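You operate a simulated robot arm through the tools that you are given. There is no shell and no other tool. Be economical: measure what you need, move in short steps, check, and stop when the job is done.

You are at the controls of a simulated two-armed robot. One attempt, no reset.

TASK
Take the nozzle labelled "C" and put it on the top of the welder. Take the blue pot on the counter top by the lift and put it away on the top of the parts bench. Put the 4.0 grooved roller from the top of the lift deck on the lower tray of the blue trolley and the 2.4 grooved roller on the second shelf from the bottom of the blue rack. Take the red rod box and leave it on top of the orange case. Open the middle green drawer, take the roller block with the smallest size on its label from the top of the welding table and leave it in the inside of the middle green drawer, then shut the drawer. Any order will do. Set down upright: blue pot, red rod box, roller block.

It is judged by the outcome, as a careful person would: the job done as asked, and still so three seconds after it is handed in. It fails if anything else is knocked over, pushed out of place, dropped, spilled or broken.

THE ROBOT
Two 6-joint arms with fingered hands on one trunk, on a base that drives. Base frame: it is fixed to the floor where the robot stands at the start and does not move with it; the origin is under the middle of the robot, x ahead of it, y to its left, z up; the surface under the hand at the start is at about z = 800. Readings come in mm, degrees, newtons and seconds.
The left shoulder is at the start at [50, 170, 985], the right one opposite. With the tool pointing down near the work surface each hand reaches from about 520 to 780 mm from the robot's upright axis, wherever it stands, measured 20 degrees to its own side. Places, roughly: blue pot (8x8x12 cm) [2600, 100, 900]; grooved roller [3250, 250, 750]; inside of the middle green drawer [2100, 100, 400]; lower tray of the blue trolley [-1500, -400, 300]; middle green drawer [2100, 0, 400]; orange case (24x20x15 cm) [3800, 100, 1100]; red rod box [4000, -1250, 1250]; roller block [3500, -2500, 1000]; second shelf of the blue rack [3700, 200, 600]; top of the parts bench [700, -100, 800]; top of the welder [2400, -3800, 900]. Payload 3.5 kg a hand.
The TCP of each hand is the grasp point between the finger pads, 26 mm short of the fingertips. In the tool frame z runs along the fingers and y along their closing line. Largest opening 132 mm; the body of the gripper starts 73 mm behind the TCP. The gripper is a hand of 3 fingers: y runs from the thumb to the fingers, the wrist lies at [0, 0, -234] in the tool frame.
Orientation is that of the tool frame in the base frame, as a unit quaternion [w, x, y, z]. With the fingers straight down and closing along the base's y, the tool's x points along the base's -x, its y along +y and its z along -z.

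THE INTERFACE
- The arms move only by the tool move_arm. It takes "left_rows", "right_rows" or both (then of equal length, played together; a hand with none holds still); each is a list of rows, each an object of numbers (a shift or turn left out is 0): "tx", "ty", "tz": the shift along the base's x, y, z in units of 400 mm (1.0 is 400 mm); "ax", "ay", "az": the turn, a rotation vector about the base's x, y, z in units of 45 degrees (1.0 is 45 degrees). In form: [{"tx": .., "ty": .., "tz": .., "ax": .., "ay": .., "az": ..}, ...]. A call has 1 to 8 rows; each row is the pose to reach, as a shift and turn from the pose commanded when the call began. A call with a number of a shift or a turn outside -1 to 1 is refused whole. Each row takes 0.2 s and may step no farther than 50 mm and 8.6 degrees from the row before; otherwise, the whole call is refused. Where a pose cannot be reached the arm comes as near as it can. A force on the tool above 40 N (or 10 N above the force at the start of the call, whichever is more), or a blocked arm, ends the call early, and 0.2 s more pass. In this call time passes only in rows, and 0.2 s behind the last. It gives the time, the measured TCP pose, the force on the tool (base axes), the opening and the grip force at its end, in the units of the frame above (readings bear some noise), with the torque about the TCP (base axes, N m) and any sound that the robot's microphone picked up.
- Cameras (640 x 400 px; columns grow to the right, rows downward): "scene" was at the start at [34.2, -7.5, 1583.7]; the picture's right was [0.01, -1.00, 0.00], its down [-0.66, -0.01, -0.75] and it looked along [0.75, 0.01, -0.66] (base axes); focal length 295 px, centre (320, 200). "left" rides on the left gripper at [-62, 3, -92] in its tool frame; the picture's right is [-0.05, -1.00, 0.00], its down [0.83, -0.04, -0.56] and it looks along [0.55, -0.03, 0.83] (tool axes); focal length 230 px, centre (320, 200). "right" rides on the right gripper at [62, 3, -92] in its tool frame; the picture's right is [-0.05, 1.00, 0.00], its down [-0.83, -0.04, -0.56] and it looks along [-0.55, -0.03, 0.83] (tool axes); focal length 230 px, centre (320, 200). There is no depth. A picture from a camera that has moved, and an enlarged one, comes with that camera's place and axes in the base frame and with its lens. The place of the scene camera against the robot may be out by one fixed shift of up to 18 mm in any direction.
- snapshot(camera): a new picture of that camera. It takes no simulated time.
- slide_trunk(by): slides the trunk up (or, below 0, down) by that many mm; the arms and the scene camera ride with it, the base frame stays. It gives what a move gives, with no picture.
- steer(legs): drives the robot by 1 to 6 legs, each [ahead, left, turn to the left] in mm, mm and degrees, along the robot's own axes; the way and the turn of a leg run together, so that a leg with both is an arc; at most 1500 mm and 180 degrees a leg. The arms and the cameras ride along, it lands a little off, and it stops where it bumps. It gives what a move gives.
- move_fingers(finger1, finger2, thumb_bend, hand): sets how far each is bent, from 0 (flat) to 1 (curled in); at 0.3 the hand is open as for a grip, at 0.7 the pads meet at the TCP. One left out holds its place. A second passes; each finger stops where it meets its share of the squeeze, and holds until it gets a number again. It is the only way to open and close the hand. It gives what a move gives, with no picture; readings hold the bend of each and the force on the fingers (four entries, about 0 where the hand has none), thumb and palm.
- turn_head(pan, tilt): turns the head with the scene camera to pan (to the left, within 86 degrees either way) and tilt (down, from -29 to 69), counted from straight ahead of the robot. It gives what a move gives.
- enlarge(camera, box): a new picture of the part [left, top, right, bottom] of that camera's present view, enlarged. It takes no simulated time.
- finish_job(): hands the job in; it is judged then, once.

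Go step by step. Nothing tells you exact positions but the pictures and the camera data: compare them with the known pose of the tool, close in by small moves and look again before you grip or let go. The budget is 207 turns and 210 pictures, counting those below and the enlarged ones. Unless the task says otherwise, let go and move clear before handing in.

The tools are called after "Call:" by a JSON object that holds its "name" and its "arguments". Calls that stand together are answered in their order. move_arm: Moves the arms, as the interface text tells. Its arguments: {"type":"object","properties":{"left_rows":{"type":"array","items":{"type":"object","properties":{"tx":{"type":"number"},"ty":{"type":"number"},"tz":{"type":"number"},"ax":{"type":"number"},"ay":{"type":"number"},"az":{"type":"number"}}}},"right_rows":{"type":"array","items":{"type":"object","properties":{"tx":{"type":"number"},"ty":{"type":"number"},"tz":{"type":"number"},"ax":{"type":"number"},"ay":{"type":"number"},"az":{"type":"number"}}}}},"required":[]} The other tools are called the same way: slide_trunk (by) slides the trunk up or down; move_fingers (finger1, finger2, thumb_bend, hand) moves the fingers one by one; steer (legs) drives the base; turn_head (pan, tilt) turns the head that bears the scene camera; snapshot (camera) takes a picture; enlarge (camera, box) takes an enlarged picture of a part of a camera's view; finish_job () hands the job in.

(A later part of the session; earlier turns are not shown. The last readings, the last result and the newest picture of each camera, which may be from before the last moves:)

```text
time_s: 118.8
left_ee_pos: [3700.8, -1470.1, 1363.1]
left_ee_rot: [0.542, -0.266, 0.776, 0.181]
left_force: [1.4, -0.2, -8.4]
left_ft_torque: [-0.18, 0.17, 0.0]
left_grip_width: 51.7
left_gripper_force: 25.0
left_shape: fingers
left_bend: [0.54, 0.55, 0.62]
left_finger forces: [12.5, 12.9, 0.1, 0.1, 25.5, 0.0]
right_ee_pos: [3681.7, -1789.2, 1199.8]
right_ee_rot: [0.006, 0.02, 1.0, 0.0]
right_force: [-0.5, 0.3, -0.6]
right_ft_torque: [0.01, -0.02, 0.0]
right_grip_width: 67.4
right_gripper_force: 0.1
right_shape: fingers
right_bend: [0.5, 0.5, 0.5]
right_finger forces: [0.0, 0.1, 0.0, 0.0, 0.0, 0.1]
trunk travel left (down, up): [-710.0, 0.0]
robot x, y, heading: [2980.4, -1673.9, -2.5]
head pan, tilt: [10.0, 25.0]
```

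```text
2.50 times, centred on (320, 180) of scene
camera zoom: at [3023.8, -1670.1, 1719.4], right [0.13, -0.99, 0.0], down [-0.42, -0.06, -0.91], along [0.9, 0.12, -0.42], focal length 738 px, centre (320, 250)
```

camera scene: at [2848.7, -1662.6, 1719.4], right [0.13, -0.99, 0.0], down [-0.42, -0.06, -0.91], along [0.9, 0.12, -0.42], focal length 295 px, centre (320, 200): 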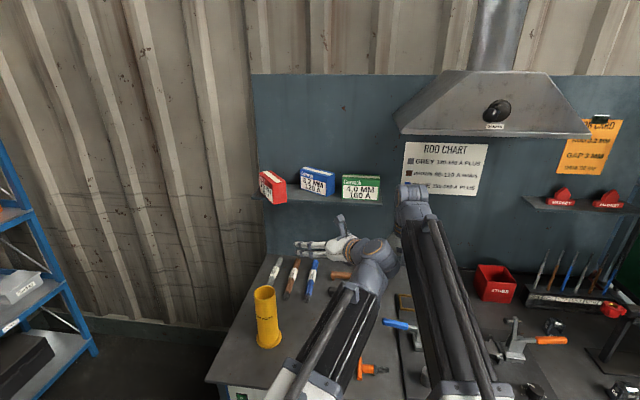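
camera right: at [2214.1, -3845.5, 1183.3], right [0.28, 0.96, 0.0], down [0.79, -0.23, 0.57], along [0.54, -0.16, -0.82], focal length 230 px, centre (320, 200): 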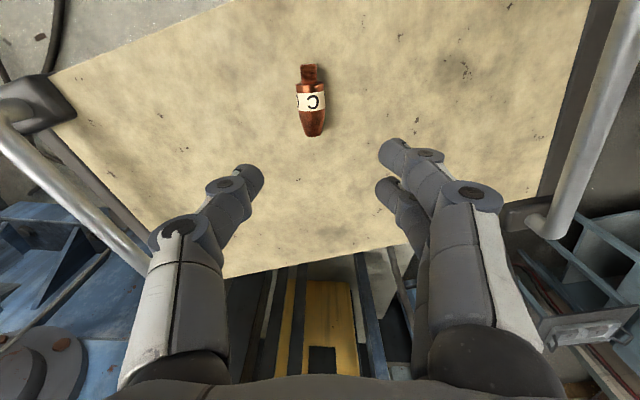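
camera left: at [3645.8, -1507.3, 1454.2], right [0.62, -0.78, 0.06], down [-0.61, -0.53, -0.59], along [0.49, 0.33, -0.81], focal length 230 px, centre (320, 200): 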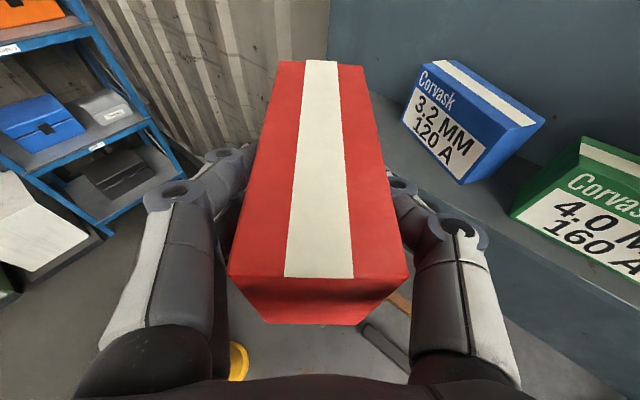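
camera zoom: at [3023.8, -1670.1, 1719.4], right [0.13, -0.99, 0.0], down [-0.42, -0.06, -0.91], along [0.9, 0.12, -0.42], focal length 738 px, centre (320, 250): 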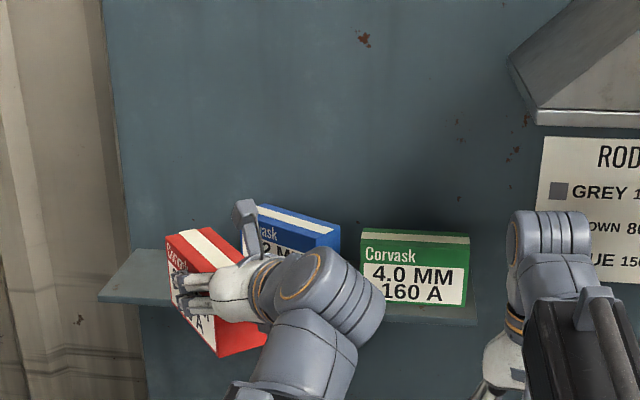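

Red box is held upright in the left hand. The blue box was turned by my earlier touch; I'll straighten it later. Now I go to look at the rack and orange case.

Call:
{"name": "steer", "arguments": {"legs": [[-450, 0, 0], [0, 350, 0], [0, 0, 92]]}}

Call:
{"name": "turn_head", "arguments": {"pan": -40, "tilt": 25}}

Call:
{"name": "snapshot", "arguments": {"camera": "scene"}}

```text
time_s: 127.3
left_ee_pos: [2319.8, -601.8, 1362.8]
left_ee_rot: [-0.246, 0.744, -0.347, -0.515]
left_force: [0.4, -0.1, -9.7]
left_ft_torque: [-0.19, -0.11, 0.01]
left_grip_width: 51.4
left_gripper_force: 24.9
left_shape: fingers
left_bend: [0.54, 0.55, 0.62]
left_finger forces: [12.3, 12.8, 0.1, 0.0, 25.1, 0.1]
right_ee_pos: [2637.5, -606.7, 1199.9]
right_ee_rot: [-0.004, 0.708, -0.707, -0.005]
right_force: [0.3, -0.6, -0.3]
right_ft_torque: [0.03, -0.02, 0.03]
right_grip_width: 67.5
right_gripper_force: 0.0
right_shape: fingers
right_bend: [0.5, 0.5, 0.5]
right_finger forces: [0.0, 0.0, 0.0, 0.0, 0.0, 0.0]
trunk travel left (down, up): [-710.0, 0.0]
robot x, y, heading: [2552.5, -1311.0, 89.9]
head pan, tilt: [10.0, 25.0]
```

```text
time_s: 128.4
left_ee_pos: [2320.0, -601.6, 1362.3]
left_ee_rot: [-0.245, 0.745, -0.346, -0.515]
left_force: [-0.2, -0.3, -9.2]
left_ft_torque: [-0.16, -0.14, 0.01]
left_grip_width: 51.4
left_gripper_force: 24.8
left_shape: fingers
left_bend: [0.54, 0.55, 0.62]
left_finger forces: [12.5, 12.9, 0.0, 0.0, 25.1, 0.0]
right_ee_pos: [2637.9, -606.4, 1201.0]
right_ee_rot: [-0.004, 0.707, -0.707, -0.004]
right_force: [-0.2, 0.4, 0.1]
right_ft_torque: [-0.01, -0.01, -0.01]
right_grip_width: 67.6
right_gripper_force: 0.1
right_shape: fingers
right_bend: [0.5, 0.5, 0.5]
right_finger forces: [0.1, 0.0, 0.1, 0.0, 0.1, 0.0]
trunk travel left (down, up): [-710.0, 0.0]
robot x, y, heading: [2551.8, -1312.6, 90.0]
head pan, tilt: [-40.0, 25.0]
```

```text
154 pictures are left
camera scene: at [2602.6, -1288.4, 1719.4], right [0.77, -0.64, 0.0], down [-0.27, -0.32, -0.91], along [0.58, 0.69, -0.42], focal length 295 px, centre (320, 200)
```

scene: 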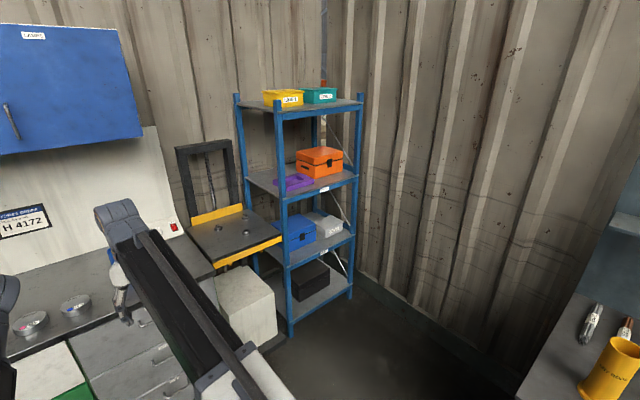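

Rack front spans x 3383–3959 at y≈-45; case sits on the third shelf. I'll square the left hand to the robot, then drive over.

Call:
{"name": "move_arm", "arguments": {"left_rows": [{"az": -0.17, "tx": 0.04, "ty": -0.05, "tz": -0.03}, {"az": -0.34, "tx": 0.08, "ty": -0.1, "tz": -0.06}, {"az": -0.51, "tx": 0.12, "ty": -0.15, "tz": -0.09}, {"az": -0.68, "tx": 0.16, "ty": -0.2, "tz": -0.12}, {"az": -0.85, "tx": 0.2, "ty": -0.25, "tz": -0.15}]}}

Call:
{"name": "steer", "arguments": {"legs": [[420, -100, 0], [0, -900, 0]]}}

Call:
{"name": "turn_head", "arguments": {"pan": 0, "tilt": 25}}

Call:
{"name": "snapshot", "arguments": {"camera": "scene"}}

```text
time_s: 129.6
left_ee_pos: [2400.7, -658.4, 1324.5]
left_ee_rot: [-0.401, 0.59, -0.572, -0.406]
left_force: [0.3, -0.3, -8.7]
left_ft_torque: [-0.26, -0.02, 0.0]
left_grip_width: 51.5
left_gripper_force: 25.1
left_shape: fingers
left_bend: [0.54, 0.55, 0.62]
left_finger forces: [12.3, 12.9, 0.1, 0.0, 25.2, 0.0]
left hand out of reach, approached as far as the arm can: row 4, 5
right_ee_pos: [2638.1, -606.2, 1200.3]
right_ee_rot: [-0.004, 0.707, -0.707, -0.004]
right_force: [-1.1, 0.2, -0.4]
right_ft_torque: [0.02, 0.02, 0.01]
right_grip_width: 67.3
right_gripper_force: 0.2
right_shape: fingers
right_bend: [0.5, 0.5, 0.5]
right_finger forces: [0.0, 0.0, 0.1, 0.0, 0.1, 0.1]
trunk travel left (down, up): [-710.0, 0.0]
robot x, y, heading: [2553.6, -1311.3, 89.8]
head pan, tilt: [-40.0, 25.0]
```

```text
time_s: 136.5
left_ee_pos: [3398.9, -253.7, 1324.3]
left_ee_rot: [-0.402, 0.588, -0.574, -0.404]
left_force: [0.0, 0.7, -9.8]
left_ft_torque: [-0.24, 0.02, -0.01]
left_grip_width: 51.9
left_gripper_force: 25.3
left_shape: fingers
left_bend: [0.54, 0.55, 0.62]
left_finger forces: [12.3, 13.0, 0.0, 0.0, 25.3, 0.0]
right_ee_pos: [3636.8, -202.2, 1200.6]
right_ee_rot: [0.004, -0.704, 0.71, 0.004]
right_force: [0.4, 0.6, -0.6]
right_ft_torque: [-0.03, 0.01, 0.0]
right_grip_width: 67.2
right_gripper_force: 0.0
right_shape: fingers
right_bend: [0.5, 0.5, 0.5]
right_finger forces: [0.1, 0.0, 0.0, 0.0, 0.0, 0.0]
trunk travel left (down, up): [-710.0, 0.0]
robot x, y, heading: [3547.0, -905.2, 89.5]
head pan, tilt: [-40.0, 25.0]
```

```text
time_s: 137.6
left_ee_pos: [3397.9, -252.0, 1324.5]
left_ee_rot: [-0.402, 0.588, -0.573, -0.405]
left_force: [-0.7, 0.0, -9.3]
left_ft_torque: [-0.22, -0.02, -0.01]
left_grip_width: 51.7
left_gripper_force: 25.1
left_shape: fingers
left_bend: [0.54, 0.55, 0.62]
left_finger forces: [12.4, 13.0, 0.1, 0.0, 25.4, 0.1]
right_ee_pos: [3634.4, -202.7, 1200.0]
right_ee_rot: [0.004, -0.704, 0.71, 0.004]
right_force: [0.2, -0.7, 0.6]
right_ft_torque: [0.01, -0.01, 0.02]
right_grip_width: 67.5
right_gripper_force: 0.0
right_shape: fingers
right_bend: [0.5, 0.5, 0.5]
right_finger forces: [0.0, 0.0, 0.1, 0.1, 0.0, 0.0]
trunk travel left (down, up): [-710.0, 0.0]
robot x, y, heading: [3543.9, -905.5, 89.6]
head pan, tilt: [0.0, 25.0]
```

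```text
153 pictures are left
camera scene: at [3535.0, -861.3, 1719.4], right [1.0, -0.01, 0.0], down [0.0, -0.42, -0.91], along [0.01, 0.91, -0.42], focal length 295 px, centre (320, 200)
```

scene: 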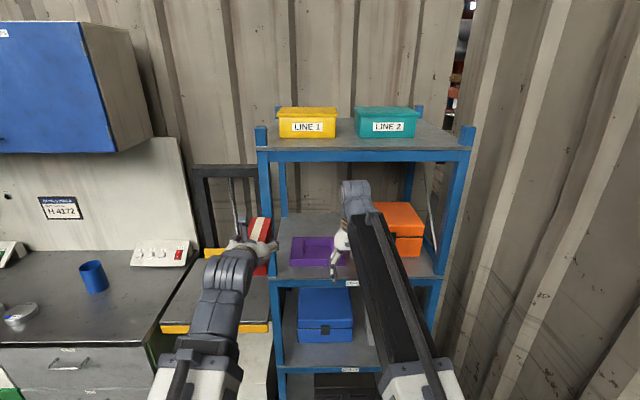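

Call:
{"name": "move_arm", "arguments": {"right_rows": [{"tz": -0.1, "ty": -0.05, "tx": 0.03}, {"tz": -0.2, "ty": -0.1, "tx": 0.06}, {"tz": -0.3, "ty": -0.15, "tx": 0.1}, {"tz": -0.4, "ty": -0.2, "tx": 0.14}, {"tz": -0.5, "ty": -0.25, "tx": 0.18}, {"tz": -0.6, "ty": -0.28, "tx": 0.22}, {"tz": -0.7, "ty": -0.3, "tx": 0.26}]}}

Call:
{"name": "snapshot", "arguments": {"camera": "scene"}}

Call:
{"name": "snapshot", "arguments": {"camera": "left"}}

```text
time_s: 139.2
left_ee_pos: [3398.7, -251.7, 1324.4]
left_ee_rot: [-0.402, 0.588, -0.574, -0.404]
left_force: [0.2, -0.3, -8.2]
left_ft_torque: [-0.22, -0.03, 0.02]
left_grip_width: 51.7
left_gripper_force: 25.4
left_shape: fingers
left_bend: [0.54, 0.55, 0.62]
left_finger forces: [12.4, 12.9, 0.1, 0.0, 25.3, 0.1]
right_ee_pos: [3743.6, -324.4, 918.6]
right_ee_rot: [0.004, -0.705, 0.71, 0.004]
right_force: [-1.0, -0.3, 0.8]
right_ft_torque: [0.01, 0.0, 0.03]
right_grip_width: 67.7
right_gripper_force: 0.1
right_shape: fingers
right_bend: [0.5, 0.5, 0.5]
right_finger forces: [0.0, 0.0, 0.0, 0.0, 0.0, 0.0]
trunk travel left (down, up): [-710.0, 0.0]
robot x, y, heading: [3540.9, -906.9, 89.3]
head pan, tilt: [0.0, 25.0]
```

```text
152 pictures are left
camera scene: at [3535.2, -861.2, 1719.4], right [1.0, -0.01, 0.0], down [0.0, -0.42, -0.91], along [0.01, 0.91, -0.42], focal length 295 px, centre (320, 200)
```

scene: 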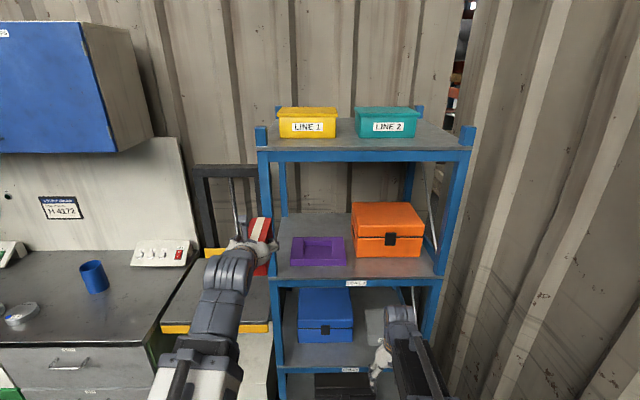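

```text
151 pictures are left
camera left: at [3395.3, -316.9, 1414.7], right [1.0, 0.04, 0.06], down [0.06, -0.81, -0.58], along [0.02, 0.59, -0.81], focal length 230 px, centre (320, 200)
```

left: 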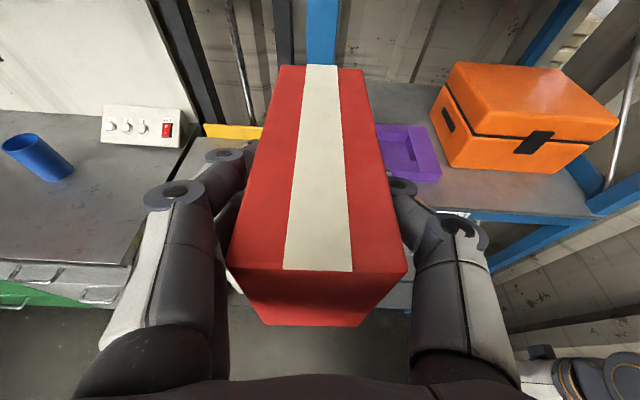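

Case top is at about z 1180, spanning x 3668–3905, y 20–220. I'll shift right and forward, then move the box over the case.

Call:
{"name": "move_arm", "arguments": {"right_rows": [{"ty": -0.1, "tx": -0.05}, {"ty": -0.15, "tx": -0.1}]}}

Call:
{"name": "steer", "arguments": {"legs": [[0, -155, 0], [187, 0, 0]]}}

Call:
{"name": "snapshot", "arguments": {"camera": "left"}}

Call:
{"name": "snapshot", "arguments": {"camera": "scene"}}

```text
time_s: 139.8
left_ee_pos: [3398.0, -251.1, 1324.5]
left_ee_rot: [-0.402, 0.588, -0.573, -0.405]
left_force: [0.7, 0.4, -8.9]
left_ft_torque: [-0.25, -0.01, -0.01]
left_grip_width: 51.7
left_gripper_force: 25.1
left_shape: fingers
left_bend: [0.54, 0.55, 0.62]
left_finger forces: [12.3, 12.9, 0.1, 0.0, 25.4, 0.0]
right_ee_pos: [3698.9, -380.3, 918.6]
right_ee_rot: [0.005, -0.704, 0.71, 0.005]
right_force: [0.9, 0.5, 0.2]
right_ft_torque: [-0.02, -0.01, -0.02]
right_grip_width: 67.9
right_gripper_force: 0.0
right_shape: fingers
right_bend: [0.5, 0.5, 0.5]
right_finger forces: [0.0, 0.0, 0.0, 0.1, 0.0, 0.1]
trunk travel left (down, up): [-710.0, 0.0]
robot x, y, heading: [3545.1, -906.1, 89.4]
head pan, tilt: [0.0, 25.0]
```

```text
time_s: 142.3
left_ee_pos: [3550.2, -69.0, 1324.2]
left_ee_rot: [-0.4, 0.59, -0.572, -0.405]
left_force: [-0.3, 0.2, -9.2]
left_ft_torque: [-0.21, -0.03, 0.02]
left_grip_width: 51.4
left_gripper_force: 25.2
left_shape: fingers
left_bend: [0.54, 0.55, 0.62]
left_finger forces: [12.5, 12.9, 0.0, 0.0, 25.4, 0.1]
right_ee_pos: [3851.3, -196.6, 919.3]
right_ee_rot: [0.004, -0.706, 0.708, 0.004]
right_force: [0.1, 0.4, -0.2]
right_ft_torque: [-0.05, -0.02, 0.01]
right_grip_width: 67.8
right_gripper_force: 0.0
right_shape: fingers
right_bend: [0.5, 0.5, 0.5]
right_finger forces: [0.0, 0.0, 0.0, 0.0, 0.1, 0.0]
trunk travel left (down, up): [-710.0, 0.0]
robot x, y, heading: [3698.4, -727.0, 89.6]
head pan, tilt: [0.0, 25.0]
```

```text
150 pictures are left
camera left: at [3546.4, -134.3, 1414.1], right [1.0, 0.04, 0.06], down [0.07, -0.81, -0.58], along [0.02, 0.59, -0.81], focal length 230 px, centre (320, 200)
```

left: 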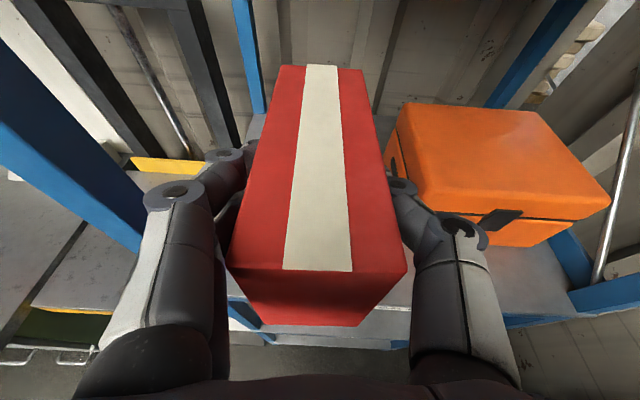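

```text
149 pictures are left
camera scene: at [3689.3, -677.4, 1719.3], right [1.0, 0.0, 0.0], down [0.0, -0.42, -0.91], along [0.0, 0.91, -0.42], focal length 295 px, centre (320, 200)
```

scene: 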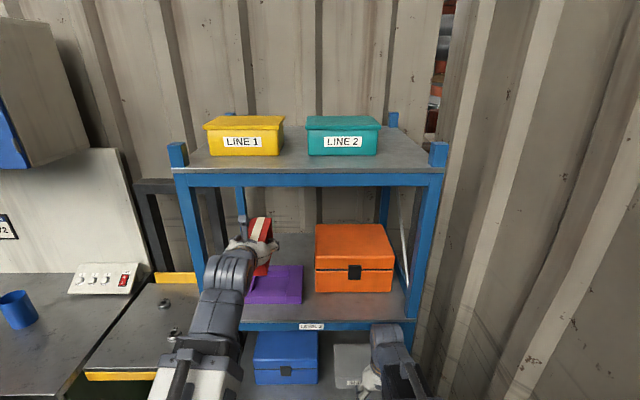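

Case top spans x 3677–3912, y 67–271. Moving the box over its centre.

Call:
{"name": "move_arm", "arguments": {"left_rows": [{"tx": 0.0875, "ty": 0.08}, {"tx": 0.175, "ty": 0.16}, {"tx": 0.2625, "ty": 0.24}, {"tx": 0.35, "ty": 0.32}, {"tx": 0.4375, "ty": 0.4}, {"tx": 0.525, "ty": 0.48}, {"tx": 0.61, "ty": 0.555}]}}

Call:
{"name": "snapshot", "arguments": {"camera": "left"}}

Call:
{"name": "snapshot", "arguments": {"camera": "scene"}}

```text
time_s: 143.9
left_ee_pos: [3797.9, 155.0, 1323.1]
left_ee_rot: [-0.4, 0.59, -0.573, -0.405]
left_force: [-0.5, -0.3, -8.7]
left_ft_torque: [-0.23, -0.01, 0.02]
left_grip_width: 51.5
left_gripper_force: 25.6
left_shape: fingers
left_bend: [0.54, 0.55, 0.62]
left_finger forces: [12.4, 12.7, 0.0, 0.0, 25.1, 0.0]
right_ee_pos: [3852.2, -197.1, 920.0]
right_ee_rot: [0.004, -0.707, 0.708, 0.004]
right_force: [-0.9, 0.6, 0.0]
right_ft_torque: [0.0, -0.02, 0.01]
right_grip_width: 67.3
right_gripper_force: 0.0
right_shape: fingers
right_bend: [0.5, 0.5, 0.5]
right_finger forces: [0.0, 0.0, 0.0, 0.0, 0.1, 0.0]
trunk travel left (down, up): [-710.0, 0.0]
robot x, y, heading: [3698.2, -724.3, 89.6]
head pan, tilt: [0.0, 25.0]
```

```text
148 pictures are left
camera left: at [3795.1, 89.7, 1413.3], right [1.0, 0.04, 0.06], down [0.07, -0.81, -0.58], along [0.02, 0.59, -0.81], focal length 230 px, centre (320, 200)
```

left: 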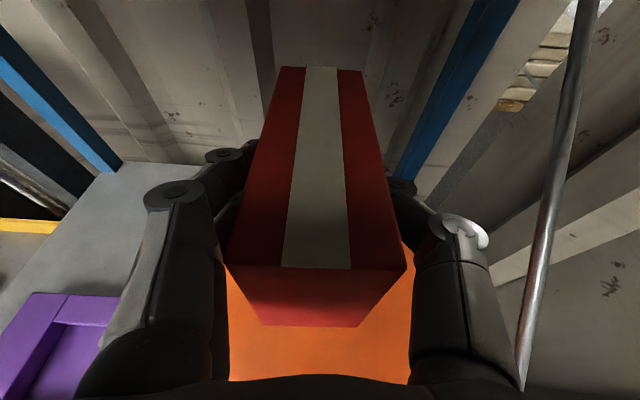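

```text
147 pictures are left
camera scene: at [3690.5, -678.2, 1719.3], right [1.0, 0.0, 0.0], down [0.0, -0.42, -0.91], along [0.0, 0.91, -0.42], focal length 295 px, centre (320, 200)
```

scene: 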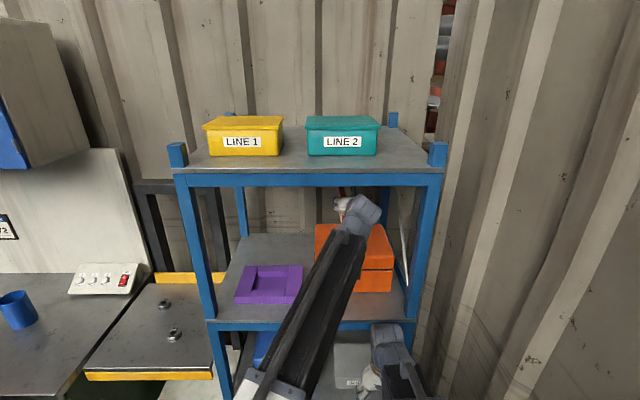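

Aligned over the case. Lowering until contact.

Call:
{"name": "move_arm", "arguments": {"left_rows": [{"tz": -0.09}, {"tz": -0.16}, {"tz": -0.18}, {"tz": -0.195}, {"tz": -0.21}, {"tz": -0.225}, {"tz": -0.24}, {"tz": -0.255}]}}

Call:
{"name": "snapshot", "arguments": {"camera": "left"}}

```text
time_s: 145.7
left_ee_pos: [3794.7, 147.8, 1229.2]
left_ee_rot: [-0.406, 0.587, -0.57, -0.407]
left_force: [5.4, -0.9, 33.3]
left_ft_torque: [0.7, -0.05, -0.08]
left_grip_width: 51.5
left_gripper_force: 25.0
left_shape: fingers
left_bend: [0.56, 0.56, 0.62]
left_finger forces: [11.2, 11.5, 0.0, 0.1, 27.8, 0.0]
right_ee_pos: [3851.3, -201.0, 921.9]
right_ee_rot: [0.006, -0.707, 0.707, 0.005]
right_force: [-0.1, 0.4, 0.5]
right_ft_torque: [0.01, 0.0, 0.0]
right_grip_width: 67.2
right_gripper_force: 0.0
right_shape: fingers
right_bend: [0.5, 0.5, 0.5]
right_finger forces: [0.1, 0.0, 0.0, 0.0, 0.0, 0.0]
trunk travel left (down, up): [-710.0, 0.0]
robot x, y, heading: [3697.9, -723.1, 89.4]
head pan, tilt: [0.0, 25.0]
```

```text
146 pictures are left
camera left: at [3791.9, 81.8, 1320.0], right [1.0, 0.04, 0.06], down [0.07, -0.8, -0.59], along [0.03, 0.6, -0.8], focal length 230 px, centre (320, 200)
```

left: 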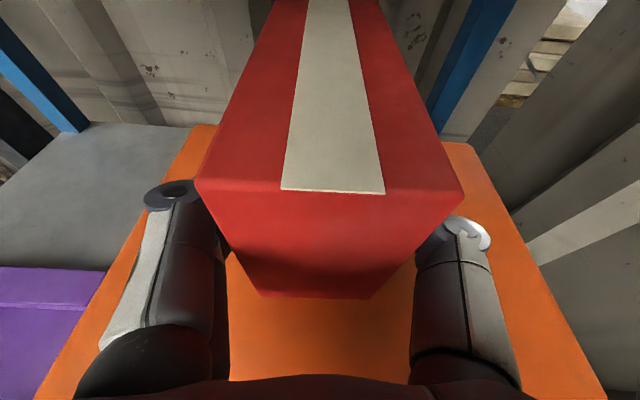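

Call:
{"name": "move_arm", "arguments": {"left_rows": [{"tz": 0.012}]}}

Call:
{"name": "move_fingers", "arguments": {"hand": "left", "finger1": 0.35, "finger2": 0.35, "thumb_bend": 0.35}}

Call:
{"name": "snapshot", "arguments": {"camera": "left"}}

```text
time_s: 146.1
left_ee_pos: [3794.9, 147.0, 1231.5]
left_ee_rot: [-0.403, 0.589, -0.571, -0.407]
left_force: [5.7, -5.2, 21.0]
left_ft_torque: [0.43, -0.11, -0.07]
left_grip_width: 51.8
left_gripper_force: 25.1
left_shape: fingers
left_bend: [0.56, 0.56, 0.62]
left_finger forces: [11.6, 11.4, 0.1, 0.0, 27.8, 0.0]
right_ee_pos: [3852.6, -200.4, 921.2]
right_ee_rot: [0.007, -0.706, 0.708, 0.005]
right_force: [-0.1, 0.0, 0.1]
right_ft_torque: [0.01, 0.04, -0.02]
right_grip_width: 67.4
right_gripper_force: 0.0
right_shape: fingers
right_bend: [0.5, 0.5, 0.5]
right_finger forces: [0.0, 0.0, 0.1, 0.1, 0.1, 0.1]
trunk travel left (down, up): [-710.0, 0.0]
robot x, y, heading: [3697.7, -723.4, 89.6]
head pan, tilt: [0.0, 25.0]
```

```text
time_s: 147.1
left_ee_pos: [3793.8, 151.5, 1228.1]
left_ee_rot: [-0.401, 0.589, -0.572, -0.406]
left_force: [0.6, -0.4, 0.1]
left_ft_torque: [0.0, -0.03, 0.0]
left_grip_width: 117.5
left_gripper_force: 0.1
left_shape: fingers
left_bend: [0.35, 0.35, 0.35]
left_finger forces: [0.1, 0.0, 0.0, 0.0, 0.1, 0.1]
right_ee_pos: [3852.3, -197.2, 920.3]
right_ee_rot: [0.004, -0.706, 0.708, 0.005]
right_force: [0.9, 0.6, 0.7]
right_ft_torque: [0.0, -0.03, -0.01]
right_grip_width: 67.7
right_gripper_force: 0.1
right_shape: fingers
right_bend: [0.5, 0.5, 0.5]
right_finger forces: [0.0, 0.1, 0.0, 0.0, 0.1, 0.0]
trunk travel left (down, up): [-710.0, 0.0]
robot x, y, heading: [3699.8, -724.2, 89.5]
head pan, tilt: [0.0, 25.0]
```

```text
145 pictures are left
camera left: at [3790.9, 86.2, 1318.0], right [1.0, 0.04, 0.06], down [0.07, -0.81, -0.58], along [0.02, 0.59, -0.81], focal length 230 px, centre (320, 200)
```

left: 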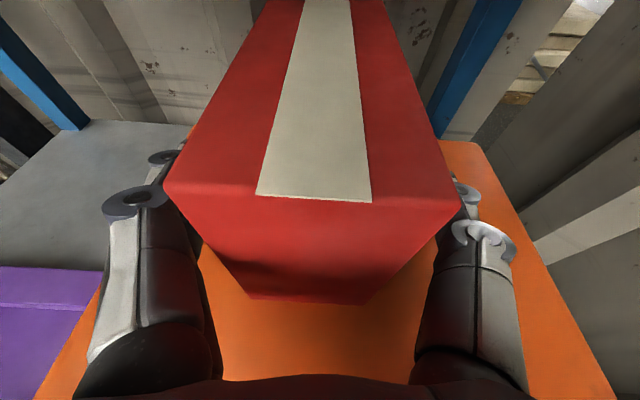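

Released, standing upright. Retreating straight back.

Call:
{"name": "move_arm", "arguments": {"left_rows": [{"ty": -0.1, "tz": 0.01}, {"ty": -0.22, "tz": 0.03}, {"ty": -0.34, "tz": 0.05}, {"ty": -0.46, "tz": 0.05}, {"ty": -0.58, "tz": 0.05}]}}

Call:
{"name": "snapshot", "arguments": {"camera": "left"}}

Call:
{"name": "snapshot", "arguments": {"camera": "scene"}}

```text
time_s: 148.3
left_ee_pos: [3789.2, -81.1, 1247.5]
left_ee_rot: [-0.401, 0.59, -0.571, -0.406]
left_force: [0.3, 0.7, 0.1]
left_ft_torque: [0.0, -0.02, 0.03]
left_grip_width: 117.7
left_gripper_force: 0.1
left_shape: fingers
left_bend: [0.35, 0.35, 0.35]
left_finger forces: [0.0, 0.2, 0.0, 0.0, 0.1, 0.0]
right_ee_pos: [3852.3, -198.1, 919.9]
right_ee_rot: [0.005, -0.707, 0.708, 0.004]
right_force: [0.4, -0.6, 0.2]
right_ft_torque: [0.01, -0.03, -0.01]
right_grip_width: 67.6
right_gripper_force: 0.2
right_shape: fingers
right_bend: [0.5, 0.5, 0.5]
right_finger forces: [0.1, 0.0, 0.1, 0.0, 0.0, 0.0]
trunk travel left (down, up): [-710.0, 0.0]
robot x, y, heading: [3697.2, -727.3, 89.9]
head pan, tilt: [0.0, 25.0]
```

```text
144 pictures are left
camera left: at [3786.2, -146.6, 1337.7], right [1.0, 0.04, 0.06], down [0.07, -0.81, -0.58], along [0.02, 0.59, -0.81], focal length 230 px, centre (320, 200)
```

left: 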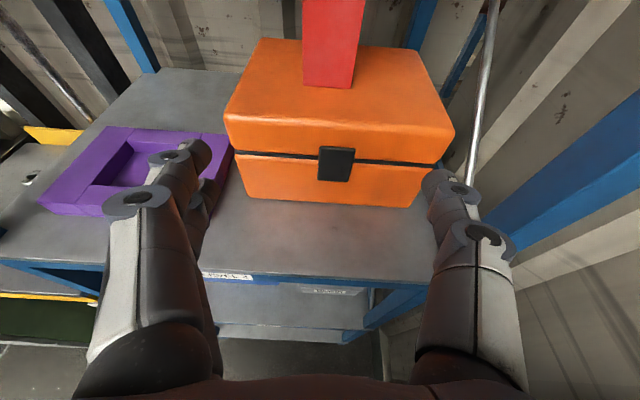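

```text
143 pictures are left
camera scene: at [3689.4, -680.7, 1719.5], right [1.0, 0.0, 0.0], down [0.0, -0.42, -0.91], along [0.0, 0.91, -0.42], focal length 295 px, centre (320, 200)
```

scene: 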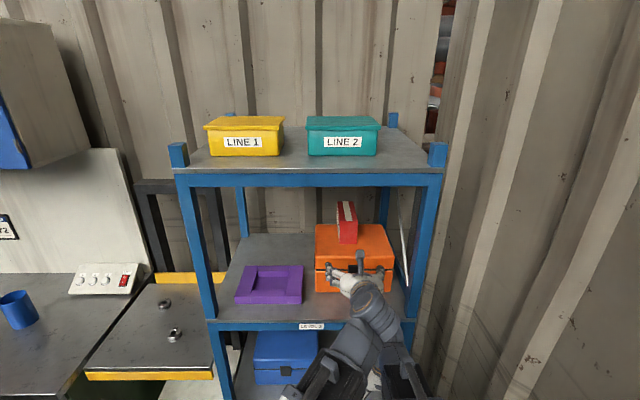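

Red box is set. Now the rollers: shift left in front of the lift and look closely.

Call:
{"name": "steer", "arguments": {"legs": [[-130, 0, 0], [0, 580, 0]]}}

Call:
{"name": "turn_head", "arguments": {"pan": 0, "tilt": 40}}

Call:
{"name": "snapshot", "arguments": {"camera": "scene"}}

Call:
{"name": "snapshot", "arguments": {"camera": "right"}}

```text
time_s: 152.5
left_ee_pos: [3199.5, -208.5, 1246.6]
left_ee_rot: [-0.402, 0.588, -0.573, -0.405]
left_force: [-0.8, -0.9, -0.3]
left_ft_torque: [0.02, 0.02, 0.01]
left_grip_width: 117.6
left_gripper_force: 0.1
left_shape: fingers
left_bend: [0.35, 0.35, 0.35]
left_finger forces: [0.0, 0.0, 0.1, 0.1, 0.0, 0.0]
right_ee_pos: [3262.2, -326.8, 920.3]
right_ee_rot: [0.005, -0.705, 0.709, 0.004]
right_force: [-0.3, -0.1, 0.4]
right_ft_torque: [0.04, -0.02, 0.03]
right_grip_width: 67.4
right_gripper_force: 0.1
right_shape: fingers
right_bend: [0.5, 0.5, 0.5]
right_finger forces: [0.0, 0.1, 0.0, 0.0, 0.0, 0.1]
trunk travel left (down, up): [-710.0, 0.0]
robot x, y, heading: [3108.6, -854.0, 89.4]
head pan, tilt: [0.0, 25.0]
```

```text
time_s: 153.3
left_ee_pos: [3198.2, -209.6, 1246.9]
left_ee_rot: [-0.403, 0.588, -0.573, -0.405]
left_force: [1.1, 0.4, 0.1]
left_ft_torque: [0.01, 0.03, -0.03]
left_grip_width: 118.0
left_gripper_force: 0.0
left_shape: fingers
left_bend: [0.35, 0.35, 0.35]
left_finger forces: [0.1, 0.0, 0.0, 0.0, 0.0, 0.0]
right_ee_pos: [3262.8, -326.4, 920.6]
right_ee_rot: [0.005, -0.705, 0.709, 0.004]
right_force: [0.5, -0.2, -0.1]
right_ft_torque: [-0.01, 0.01, -0.04]
right_grip_width: 67.4
right_gripper_force: 0.2
right_shape: fingers
right_bend: [0.5, 0.5, 0.5]
right_finger forces: [0.1, 0.0, 0.0, 0.1, 0.1, 0.0]
trunk travel left (down, up): [-710.0, 0.0]
robot x, y, heading: [3106.7, -853.1, 89.5]
head pan, tilt: [0.0, 40.0]
```

```text
142 pictures are left
camera scene: at [3097.8, -815.4, 1696.2], right [1.0, -0.01, 0.0], down [-0.01, -0.64, -0.77], along [0.01, 0.77, -0.64], focal length 295 px, centre (320, 200)
```

scene: 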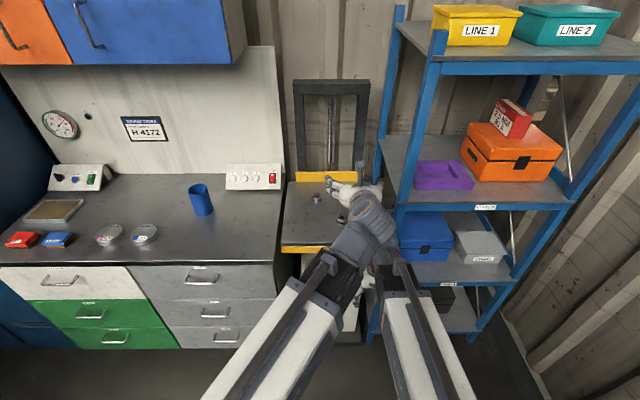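

```text
141 pictures are left
camera right: at [3257.2, -389.1, 1011.8], right [-1.0, 0.06, 0.0], down [0.05, 0.82, 0.57], along [0.03, 0.56, -0.82], focal length 230 px, centre (320, 200)
```

right: 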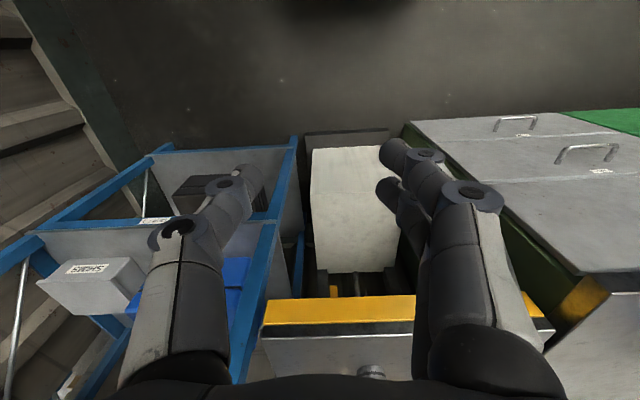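

I'll turn the left hand back to pointing down and out of the way, and lower the trunk.

Call:
{"name": "move_arm", "arguments": {"left_rows": [{"ax": -0.125, "tx": -0.05, "ty": -0.03, "tz": -0.05}, {"ax": -0.25, "tx": -0.1, "ty": -0.06, "tz": -0.1}, {"ax": -0.375, "tx": -0.15, "ty": -0.09, "tz": -0.15}, {"ax": -0.5, "tx": -0.2, "ty": -0.12, "tz": -0.2}, {"ax": -0.625, "tx": -0.25, "ty": -0.15, "tz": -0.25}, {"ax": -0.75, "tx": -0.3, "ty": -0.18, "tz": -0.3}, {"ax": -0.875, "tx": -0.35, "ty": -0.21, "tz": -0.35}, {"ax": -1.0, "tx": -0.4, "ty": -0.24, "tz": -0.4}]}}

Call:
{"name": "move_arm", "arguments": {"left_rows": [{"ax": -0.18, "ty": -0.02}, {"ax": -0.36, "ty": -0.04}, {"ax": -0.5556, "ty": -0.06}]}}

Call:
{"name": "steer", "arguments": {"legs": [[200, 0, 0]]}}

Call:
{"name": "snapshot", "arguments": {"camera": "scene"}}

Call:
{"name": "snapshot", "arguments": {"camera": "right"}}

```text
time_s: 155.1
left_ee_pos: [3041.4, -301.1, 1088.4]
left_ee_rot: [-0.144, 0.698, -0.685, -0.153]
left_force: [0.2, 0.2, -0.2]
left_ft_torque: [-0.02, 0.0, 0.02]
left_grip_width: 117.4
left_gripper_force: 0.1
left_shape: fingers
left_bend: [0.35, 0.35, 0.35]
left_finger forces: [0.0, 0.1, 0.1, 0.0, 0.0, 0.0]
left hand out of reach, approached as far as the arm can: row 6, 7, 8
right_ee_pos: [3262.2, -327.4, 919.6]
right_ee_rot: [0.004, -0.705, 0.709, 0.004]
right_force: [-0.3, 0.0, 0.7]
right_ft_torque: [0.02, -0.01, 0.01]
right_grip_width: 67.6
right_gripper_force: 0.1
right_shape: fingers
right_bend: [0.5, 0.5, 0.5]
right_finger forces: [0.0, 0.0, 0.0, 0.0, 0.1, 0.1]
trunk travel left (down, up): [-710.0, 0.0]
robot x, y, heading: [3106.6, -854.0, 89.7]
head pan, tilt: [0.0, 40.0]
```

```text
refused: row 3 steps farther than a row can; nothing moved
```

```text
time_s: 156.7
left_ee_pos: [3044.8, -96.3, 1087.4]
left_ee_rot: [-0.143, 0.698, -0.685, -0.153]
left_force: [0.7, 0.7, -0.3]
left_ft_torque: [-0.01, 0.04, 0.01]
left_grip_width: 117.6
left_gripper_force: 0.1
left_shape: fingers
left_bend: [0.35, 0.35, 0.35]
left_finger forces: [0.1, 0.0, 0.1, 0.0, 0.0, 0.0]
right_ee_pos: [3264.3, -121.4, 919.1]
right_ee_rot: [0.004, -0.705, 0.71, 0.005]
right_force: [0.0, 0.0, -0.2]
right_ft_torque: [0.03, -0.02, 0.03]
right_grip_width: 67.5
right_gripper_force: 0.1
right_shape: fingers
right_bend: [0.5, 0.5, 0.5]
right_finger forces: [0.0, 0.0, 0.0, 0.0, 0.1, 0.1]
trunk travel left (down, up): [-710.0, 0.0]
robot x, y, heading: [3110.9, -649.4, 89.8]
head pan, tilt: [0.0, 40.0]
```

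```text
140 pictures are left
camera scene: at [3099.6, -609.5, 1696.0], right [1.0, -0.01, 0.0], down [-0.01, -0.64, -0.77], along [0.01, 0.77, -0.64], focal length 295 px, centre (320, 200)
```

scene: 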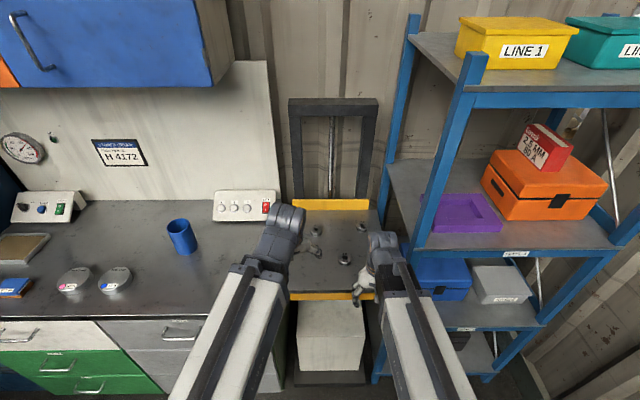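

```text
139 pictures are left
camera right: at [3259.4, -184.0, 1011.3], right [-1.0, 0.06, 0.0], down [0.05, 0.82, 0.56], along [0.03, 0.56, -0.83], focal length 230 px, centre (320, 200)
```

right: 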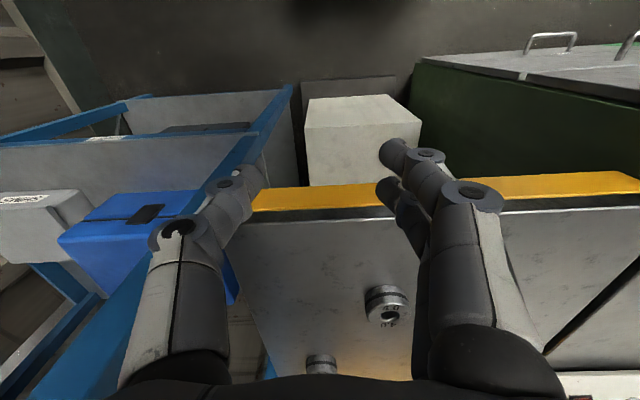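

Call:
{"name": "enlarge", "arguments": {"camera": "scene", "box": [285, 195, 395, 305]}}

Call:
{"name": "enlarge", "arguments": {"camera": "right", "box": [290, 260, 450, 390]}}

```text
3.64 times, centred on (340, 250) of scene
camera zoom: at [3099.6, -609.5, 1696.0], right [1.0, -0.01, 0.0], down [-0.01, -0.64, -0.77], along [0.01, 0.77, -0.64], focal length 1073 px, centre (247, 18)
```

zoom: 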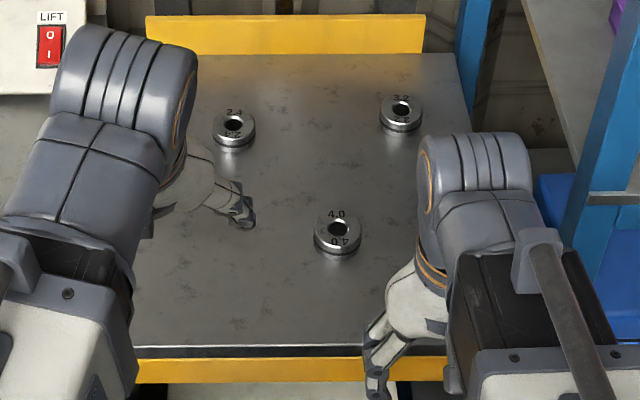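

```text
3.08 times, centred on (370, 325) of right
camera zoom: at [3259.4, -184.0, 1011.3], right [-1.0, 0.06, 0.0], down [0.05, 0.82, 0.56], along [0.03, 0.56, -0.83], focal length 708 px, centre (166, -185)
```

zoom: 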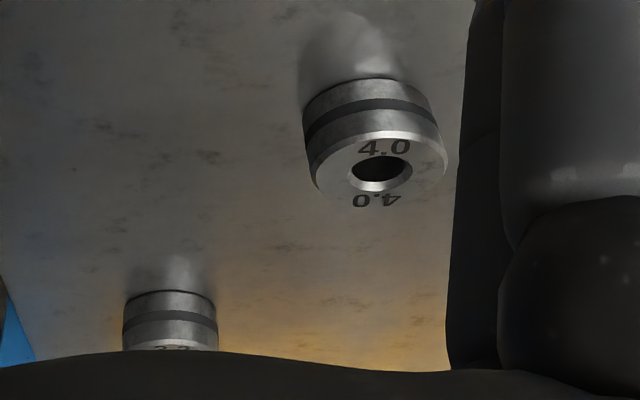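

Three rollers: 2.4 back-left at ~[3097, 205], 3.2 back-right, 4.0 front at ~[3196, 65]; deck z ≈ 840. I'll move in and take the 2.4 with the left hand.

Call:
{"name": "move_arm", "arguments": {"right_rows": [{"tz": 0.12}, {"tz": 0.24}]}}

Call:
{"name": "steer", "arguments": {"legs": [[180, 0, 0]]}}

Call:
{"name": "move_arm", "arguments": {"left_rows": [{"ax": -0.11, "tx": 0.026, "ty": 0.04, "tz": -0.06}, {"ax": -0.22, "tx": 0.052, "ty": 0.08, "tz": -0.12}, {"ax": -0.33, "tx": 0.078, "ty": 0.12, "tz": -0.18}, {"ax": -0.44, "tx": 0.104, "ty": 0.16, "tz": -0.24}, {"ax": -0.54, "tx": 0.13, "ty": 0.2, "tz": -0.3}]}}

Call:
{"name": "snapshot", "arguments": {"camera": "left"}}

Call:
{"name": "snapshot", "arguments": {"camera": "scene"}}

```text
time_s: 157.3
left_ee_pos: [3044.4, -95.7, 1087.9]
left_ee_rot: [-0.144, 0.697, -0.685, -0.154]
left_force: [-0.9, -0.4, 0.5]
left_ft_torque: [0.02, 0.0, 0.01]
left_grip_width: 117.9
left_gripper_force: 0.0
left_shape: fingers
left_bend: [0.35, 0.35, 0.35]
left_finger forces: [0.1, 0.0, 0.0, 0.0, 0.1, 0.1]
right_ee_pos: [3263.0, -120.1, 1016.7]
right_ee_rot: [0.005, -0.704, 0.71, 0.005]
right_force: [-1.1, -0.3, 0.0]
right_ft_torque: [0.0, 0.02, 0.0]
right_grip_width: 67.5
right_gripper_force: 0.1
right_shape: fingers
right_bend: [0.5, 0.5, 0.5]
right_finger forces: [0.0, 0.1, 0.1, 0.0, 0.0, 0.0]
trunk travel left (down, up): [-710.0, 0.0]
robot x, y, heading: [3110.5, -646.3, 89.5]
head pan, tilt: [0.0, 40.0]
```

```text
time_s: 158.9
left_ee_pos: [3046.2, 89.1, 1087.3]
left_ee_rot: [-0.144, 0.697, -0.685, -0.153]
left_force: [-0.3, 0.1, -0.6]
left_ft_torque: [-0.04, 0.05, 0.01]
left_grip_width: 117.7
left_gripper_force: 0.0
left_shape: fingers
left_bend: [0.35, 0.35, 0.35]
left_finger forces: [0.0, 0.0, 0.0, 0.0, 0.0, 0.0]
right_ee_pos: [3264.2, 65.1, 1015.3]
right_ee_rot: [0.004, -0.705, 0.71, 0.004]
right_force: [0.4, -0.8, 0.7]
right_ft_torque: [0.0, 0.01, 0.01]
right_grip_width: 67.3
right_gripper_force: 0.1
right_shape: fingers
right_bend: [0.5, 0.5, 0.5]
right_finger forces: [0.0, 0.0, 0.0, 0.0, 0.0, 0.1]
trunk travel left (down, up): [-710.0, 0.0]
robot x, y, heading: [3107.6, -460.5, 89.3]
head pan, tilt: [0.0, 40.0]
```

```text
time_s: 160.1
left_ee_pos: [3100.6, 169.4, 968.6]
left_ee_rot: [0.007, 0.712, -0.702, -0.006]
left_force: [-1.1, 0.2, 0.1]
left_ft_torque: [0.02, 0.0, 0.01]
left_grip_width: 117.5
left_gripper_force: 0.1
left_shape: fingers
left_bend: [0.35, 0.35, 0.35]
left_finger forces: [0.1, 0.1, 0.1, 0.1, 0.0, 0.0]
right_ee_pos: [3264.7, 65.6, 1015.6]
right_ee_rot: [0.003, -0.705, 0.71, 0.005]
right_force: [-0.1, 0.0, -0.2]
right_ft_torque: [0.0, 0.0, 0.02]
right_grip_width: 67.4
right_gripper_force: 0.0
right_shape: fingers
right_bend: [0.5, 0.5, 0.5]
right_finger forces: [0.0, 0.1, 0.0, 0.0, 0.0, 0.0]
trunk travel left (down, up): [-710.0, 0.0]
robot x, y, heading: [3110.3, -463.6, 89.4]
head pan, tilt: [0.0, 40.0]
```

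```text
136 pictures are left
camera left: at [3097.6, 230.8, 1061.1], right [1.0, 0.07, -0.02], down [0.06, -0.83, 0.55], along [0.02, -0.55, -0.83], focal length 230 px, centre (320, 200)
```

left: 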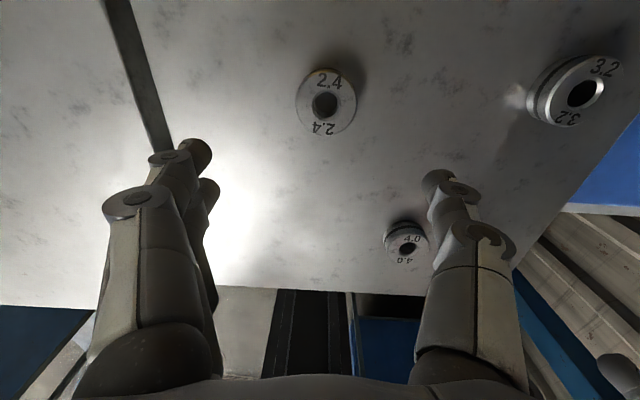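

```text
135 pictures are left
camera scene: at [3101.3, -425.1, 1696.1], right [1.0, -0.01, 0.0], down [-0.01, -0.64, -0.77], along [0.01, 0.77, -0.64], focal length 295 px, centre (320, 200)
```

scene: 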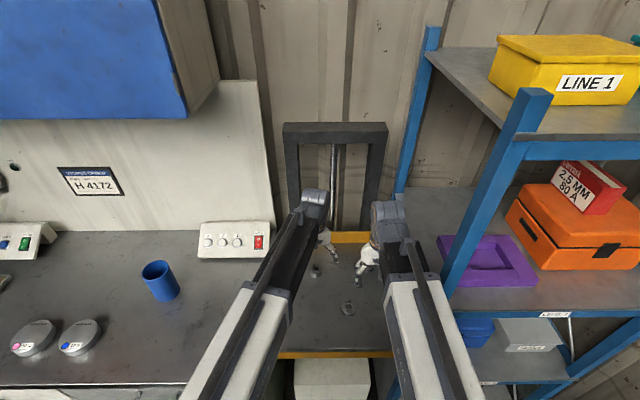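

Call:
{"name": "move_arm", "arguments": {"left_rows": [{"ty": 0.07, "tz": -0.08}, {"ty": 0.07, "tz": -0.16}, {"ty": 0.07, "tz": -0.2}, {"ty": 0.07, "tz": -0.225}]}}

Call:
{"name": "snapshot", "arguments": {"camera": "left"}}

```text
time_s: 161.2
left_ee_pos: [3097.7, 198.6, 885.9]
left_ee_rot: [0.001, 0.713, -0.701, -0.008]
left_force: [-2.8, -5.6, 23.2]
left_ft_torque: [-0.23, -1.04, -0.31]
left_grip_width: 121.1
left_gripper_force: 11.6
left_shape: fingers
left_bend: [0.35, 0.35, 0.35]
left_finger forces: [0.9, 3.7, 0.0, 0.0, 18.9, 0.1]
right_ee_pos: [3264.7, 61.6, 1016.4]
right_ee_rot: [0.006, -0.706, 0.709, 0.004]
right_force: [0.5, 0.7, 0.0]
right_ft_torque: [0.01, -0.01, -0.01]
right_grip_width: 67.5
right_gripper_force: 0.0
right_shape: fingers
right_bend: [0.5, 0.5, 0.5]
right_finger forces: [0.0, 0.1, 0.0, 0.0, 0.0, 0.0]
trunk travel left (down, up): [-710.0, 0.0]
robot x, y, heading: [3111.2, -462.2, 89.6]
head pan, tilt: [0.0, 40.0]
stopped in row 4 (left hand): the force on the tool passed its limit at 44 N (the readings are from after the stop); the commanded pose is now the measured one
```

```text
134 pictures are left
camera left: at [3094.5, 258.6, 979.9], right [1.0, 0.07, -0.01], down [0.07, -0.84, 0.54], along [0.03, -0.54, -0.84], focal length 230 px, centre (320, 200)
```

left: 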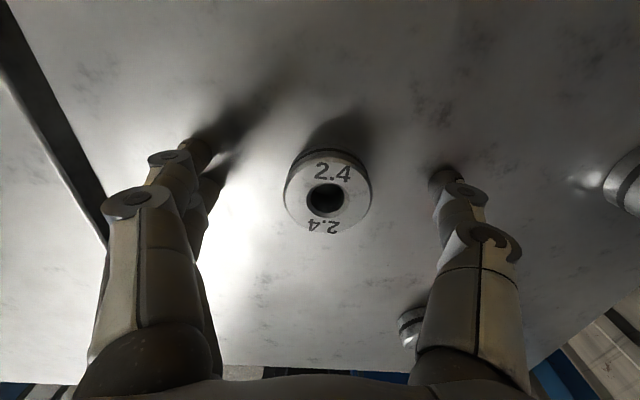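

Call:
{"name": "move_arm", "arguments": {"left_rows": [{"tz": 0.012, "tx": 0.005}]}}

Call:
{"name": "move_fingers", "arguments": {"hand": "left", "finger1": 0.75, "finger2": 0.75, "thumb_bend": 0.75}}

Call:
{"name": "move_arm", "arguments": {"left_rows": [{"tz": 0.08}, {"tz": 0.18}, {"tz": 0.28}]}}

Call:
{"name": "snapshot", "arguments": {"camera": "left"}}

```text
time_s: 161.6
left_ee_pos: [3100.9, 198.4, 887.7]
left_ee_rot: [0.002, 0.713, -0.701, -0.01]
left_force: [-3.6, -2.2, 9.5]
left_ft_torque: [-0.05, -0.64, -0.1]
left_grip_width: 118.7
left_gripper_force: 5.2
left_shape: fingers
left_bend: [0.35, 0.35, 0.35]
left_finger forces: [0.1, 0.1, 0.0, 0.0, 10.7, 0.0]
right_ee_pos: [3263.7, 64.7, 1016.9]
right_ee_rot: [0.006, -0.706, 0.709, 0.005]
right_force: [0.2, -1.0, -1.0]
right_ft_torque: [0.03, -0.01, 0.01]
right_grip_width: 67.4
right_gripper_force: 0.0
right_shape: fingers
right_bend: [0.5, 0.5, 0.5]
right_finger forces: [0.1, 0.0, 0.0, 0.0, 0.0, 0.0]
trunk travel left (down, up): [-710.0, 0.0]
robot x, y, heading: [3113.1, -460.4, 89.6]
head pan, tilt: [0.0, 40.0]
```

```text
time_s: 162.6
left_ee_pos: [3101.7, 198.7, 890.2]
left_ee_rot: [0.0, 0.713, -0.701, -0.01]
left_force: [9.1, 4.0, 33.6]
left_ft_torque: [0.03, -1.7, 0.2]
left_grip_width: 37.8
left_gripper_force: 36.8
left_shape: fingers
left_bend: [0.71, 0.7, 0.63]
left_finger forces: [8.4, 11.4, 0.0, 0.1, 53.9, 0.1]
right_ee_pos: [3265.6, 63.4, 1016.3]
right_ee_rot: [0.005, -0.705, 0.709, 0.005]
right_force: [0.2, 0.1, 0.0]
right_ft_torque: [0.02, -0.01, 0.01]
right_grip_width: 67.3
right_gripper_force: 0.1
right_shape: fingers
right_bend: [0.5, 0.5, 0.5]
right_finger forces: [0.0, 0.0, 0.1, 0.0, 0.0, 0.1]
trunk travel left (down, up): [-710.0, 0.0]
robot x, y, heading: [3115.0, -461.1, 89.7]
head pan, tilt: [0.0, 40.0]
```

```text
time_s: 163.4
left_ee_pos: [3099.5, 198.6, 997.1]
left_ee_rot: [0.002, 0.713, -0.701, -0.008]
left_force: [0.5, 0.2, -2.2]
left_ft_torque: [0.01, 0.0, 0.0]
left_grip_width: 37.2
left_gripper_force: 24.7
left_shape: fingers
left_bend: [0.71, 0.7, 0.63]
left_finger forces: [11.8, 13.7, 0.1, 0.0, 24.5, 0.1]
right_ee_pos: [3263.5, 65.5, 1015.2]
right_ee_rot: [0.005, -0.705, 0.71, 0.005]
right_force: [0.3, 0.3, 0.1]
right_ft_torque: [0.03, 0.0, 0.02]
right_grip_width: 67.6
right_gripper_force: 0.0
right_shape: fingers
right_bend: [0.5, 0.5, 0.5]
right_finger forces: [0.0, 0.0, 0.1, 0.1, 0.0, 0.0]
trunk travel left (down, up): [-710.0, 0.0]
robot x, y, heading: [3108.3, -465.0, 89.6]
head pan, tilt: [0.0, 40.0]
```

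```text
133 pictures are left
camera left: at [3096.4, 258.7, 1091.1], right [1.0, 0.07, -0.02], down [0.07, -0.83, 0.55], along [0.02, -0.55, -0.84], focal length 230 px, centre (320, 200)
```

left: 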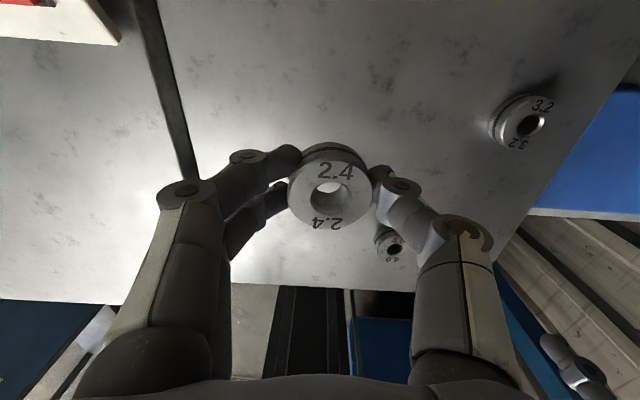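

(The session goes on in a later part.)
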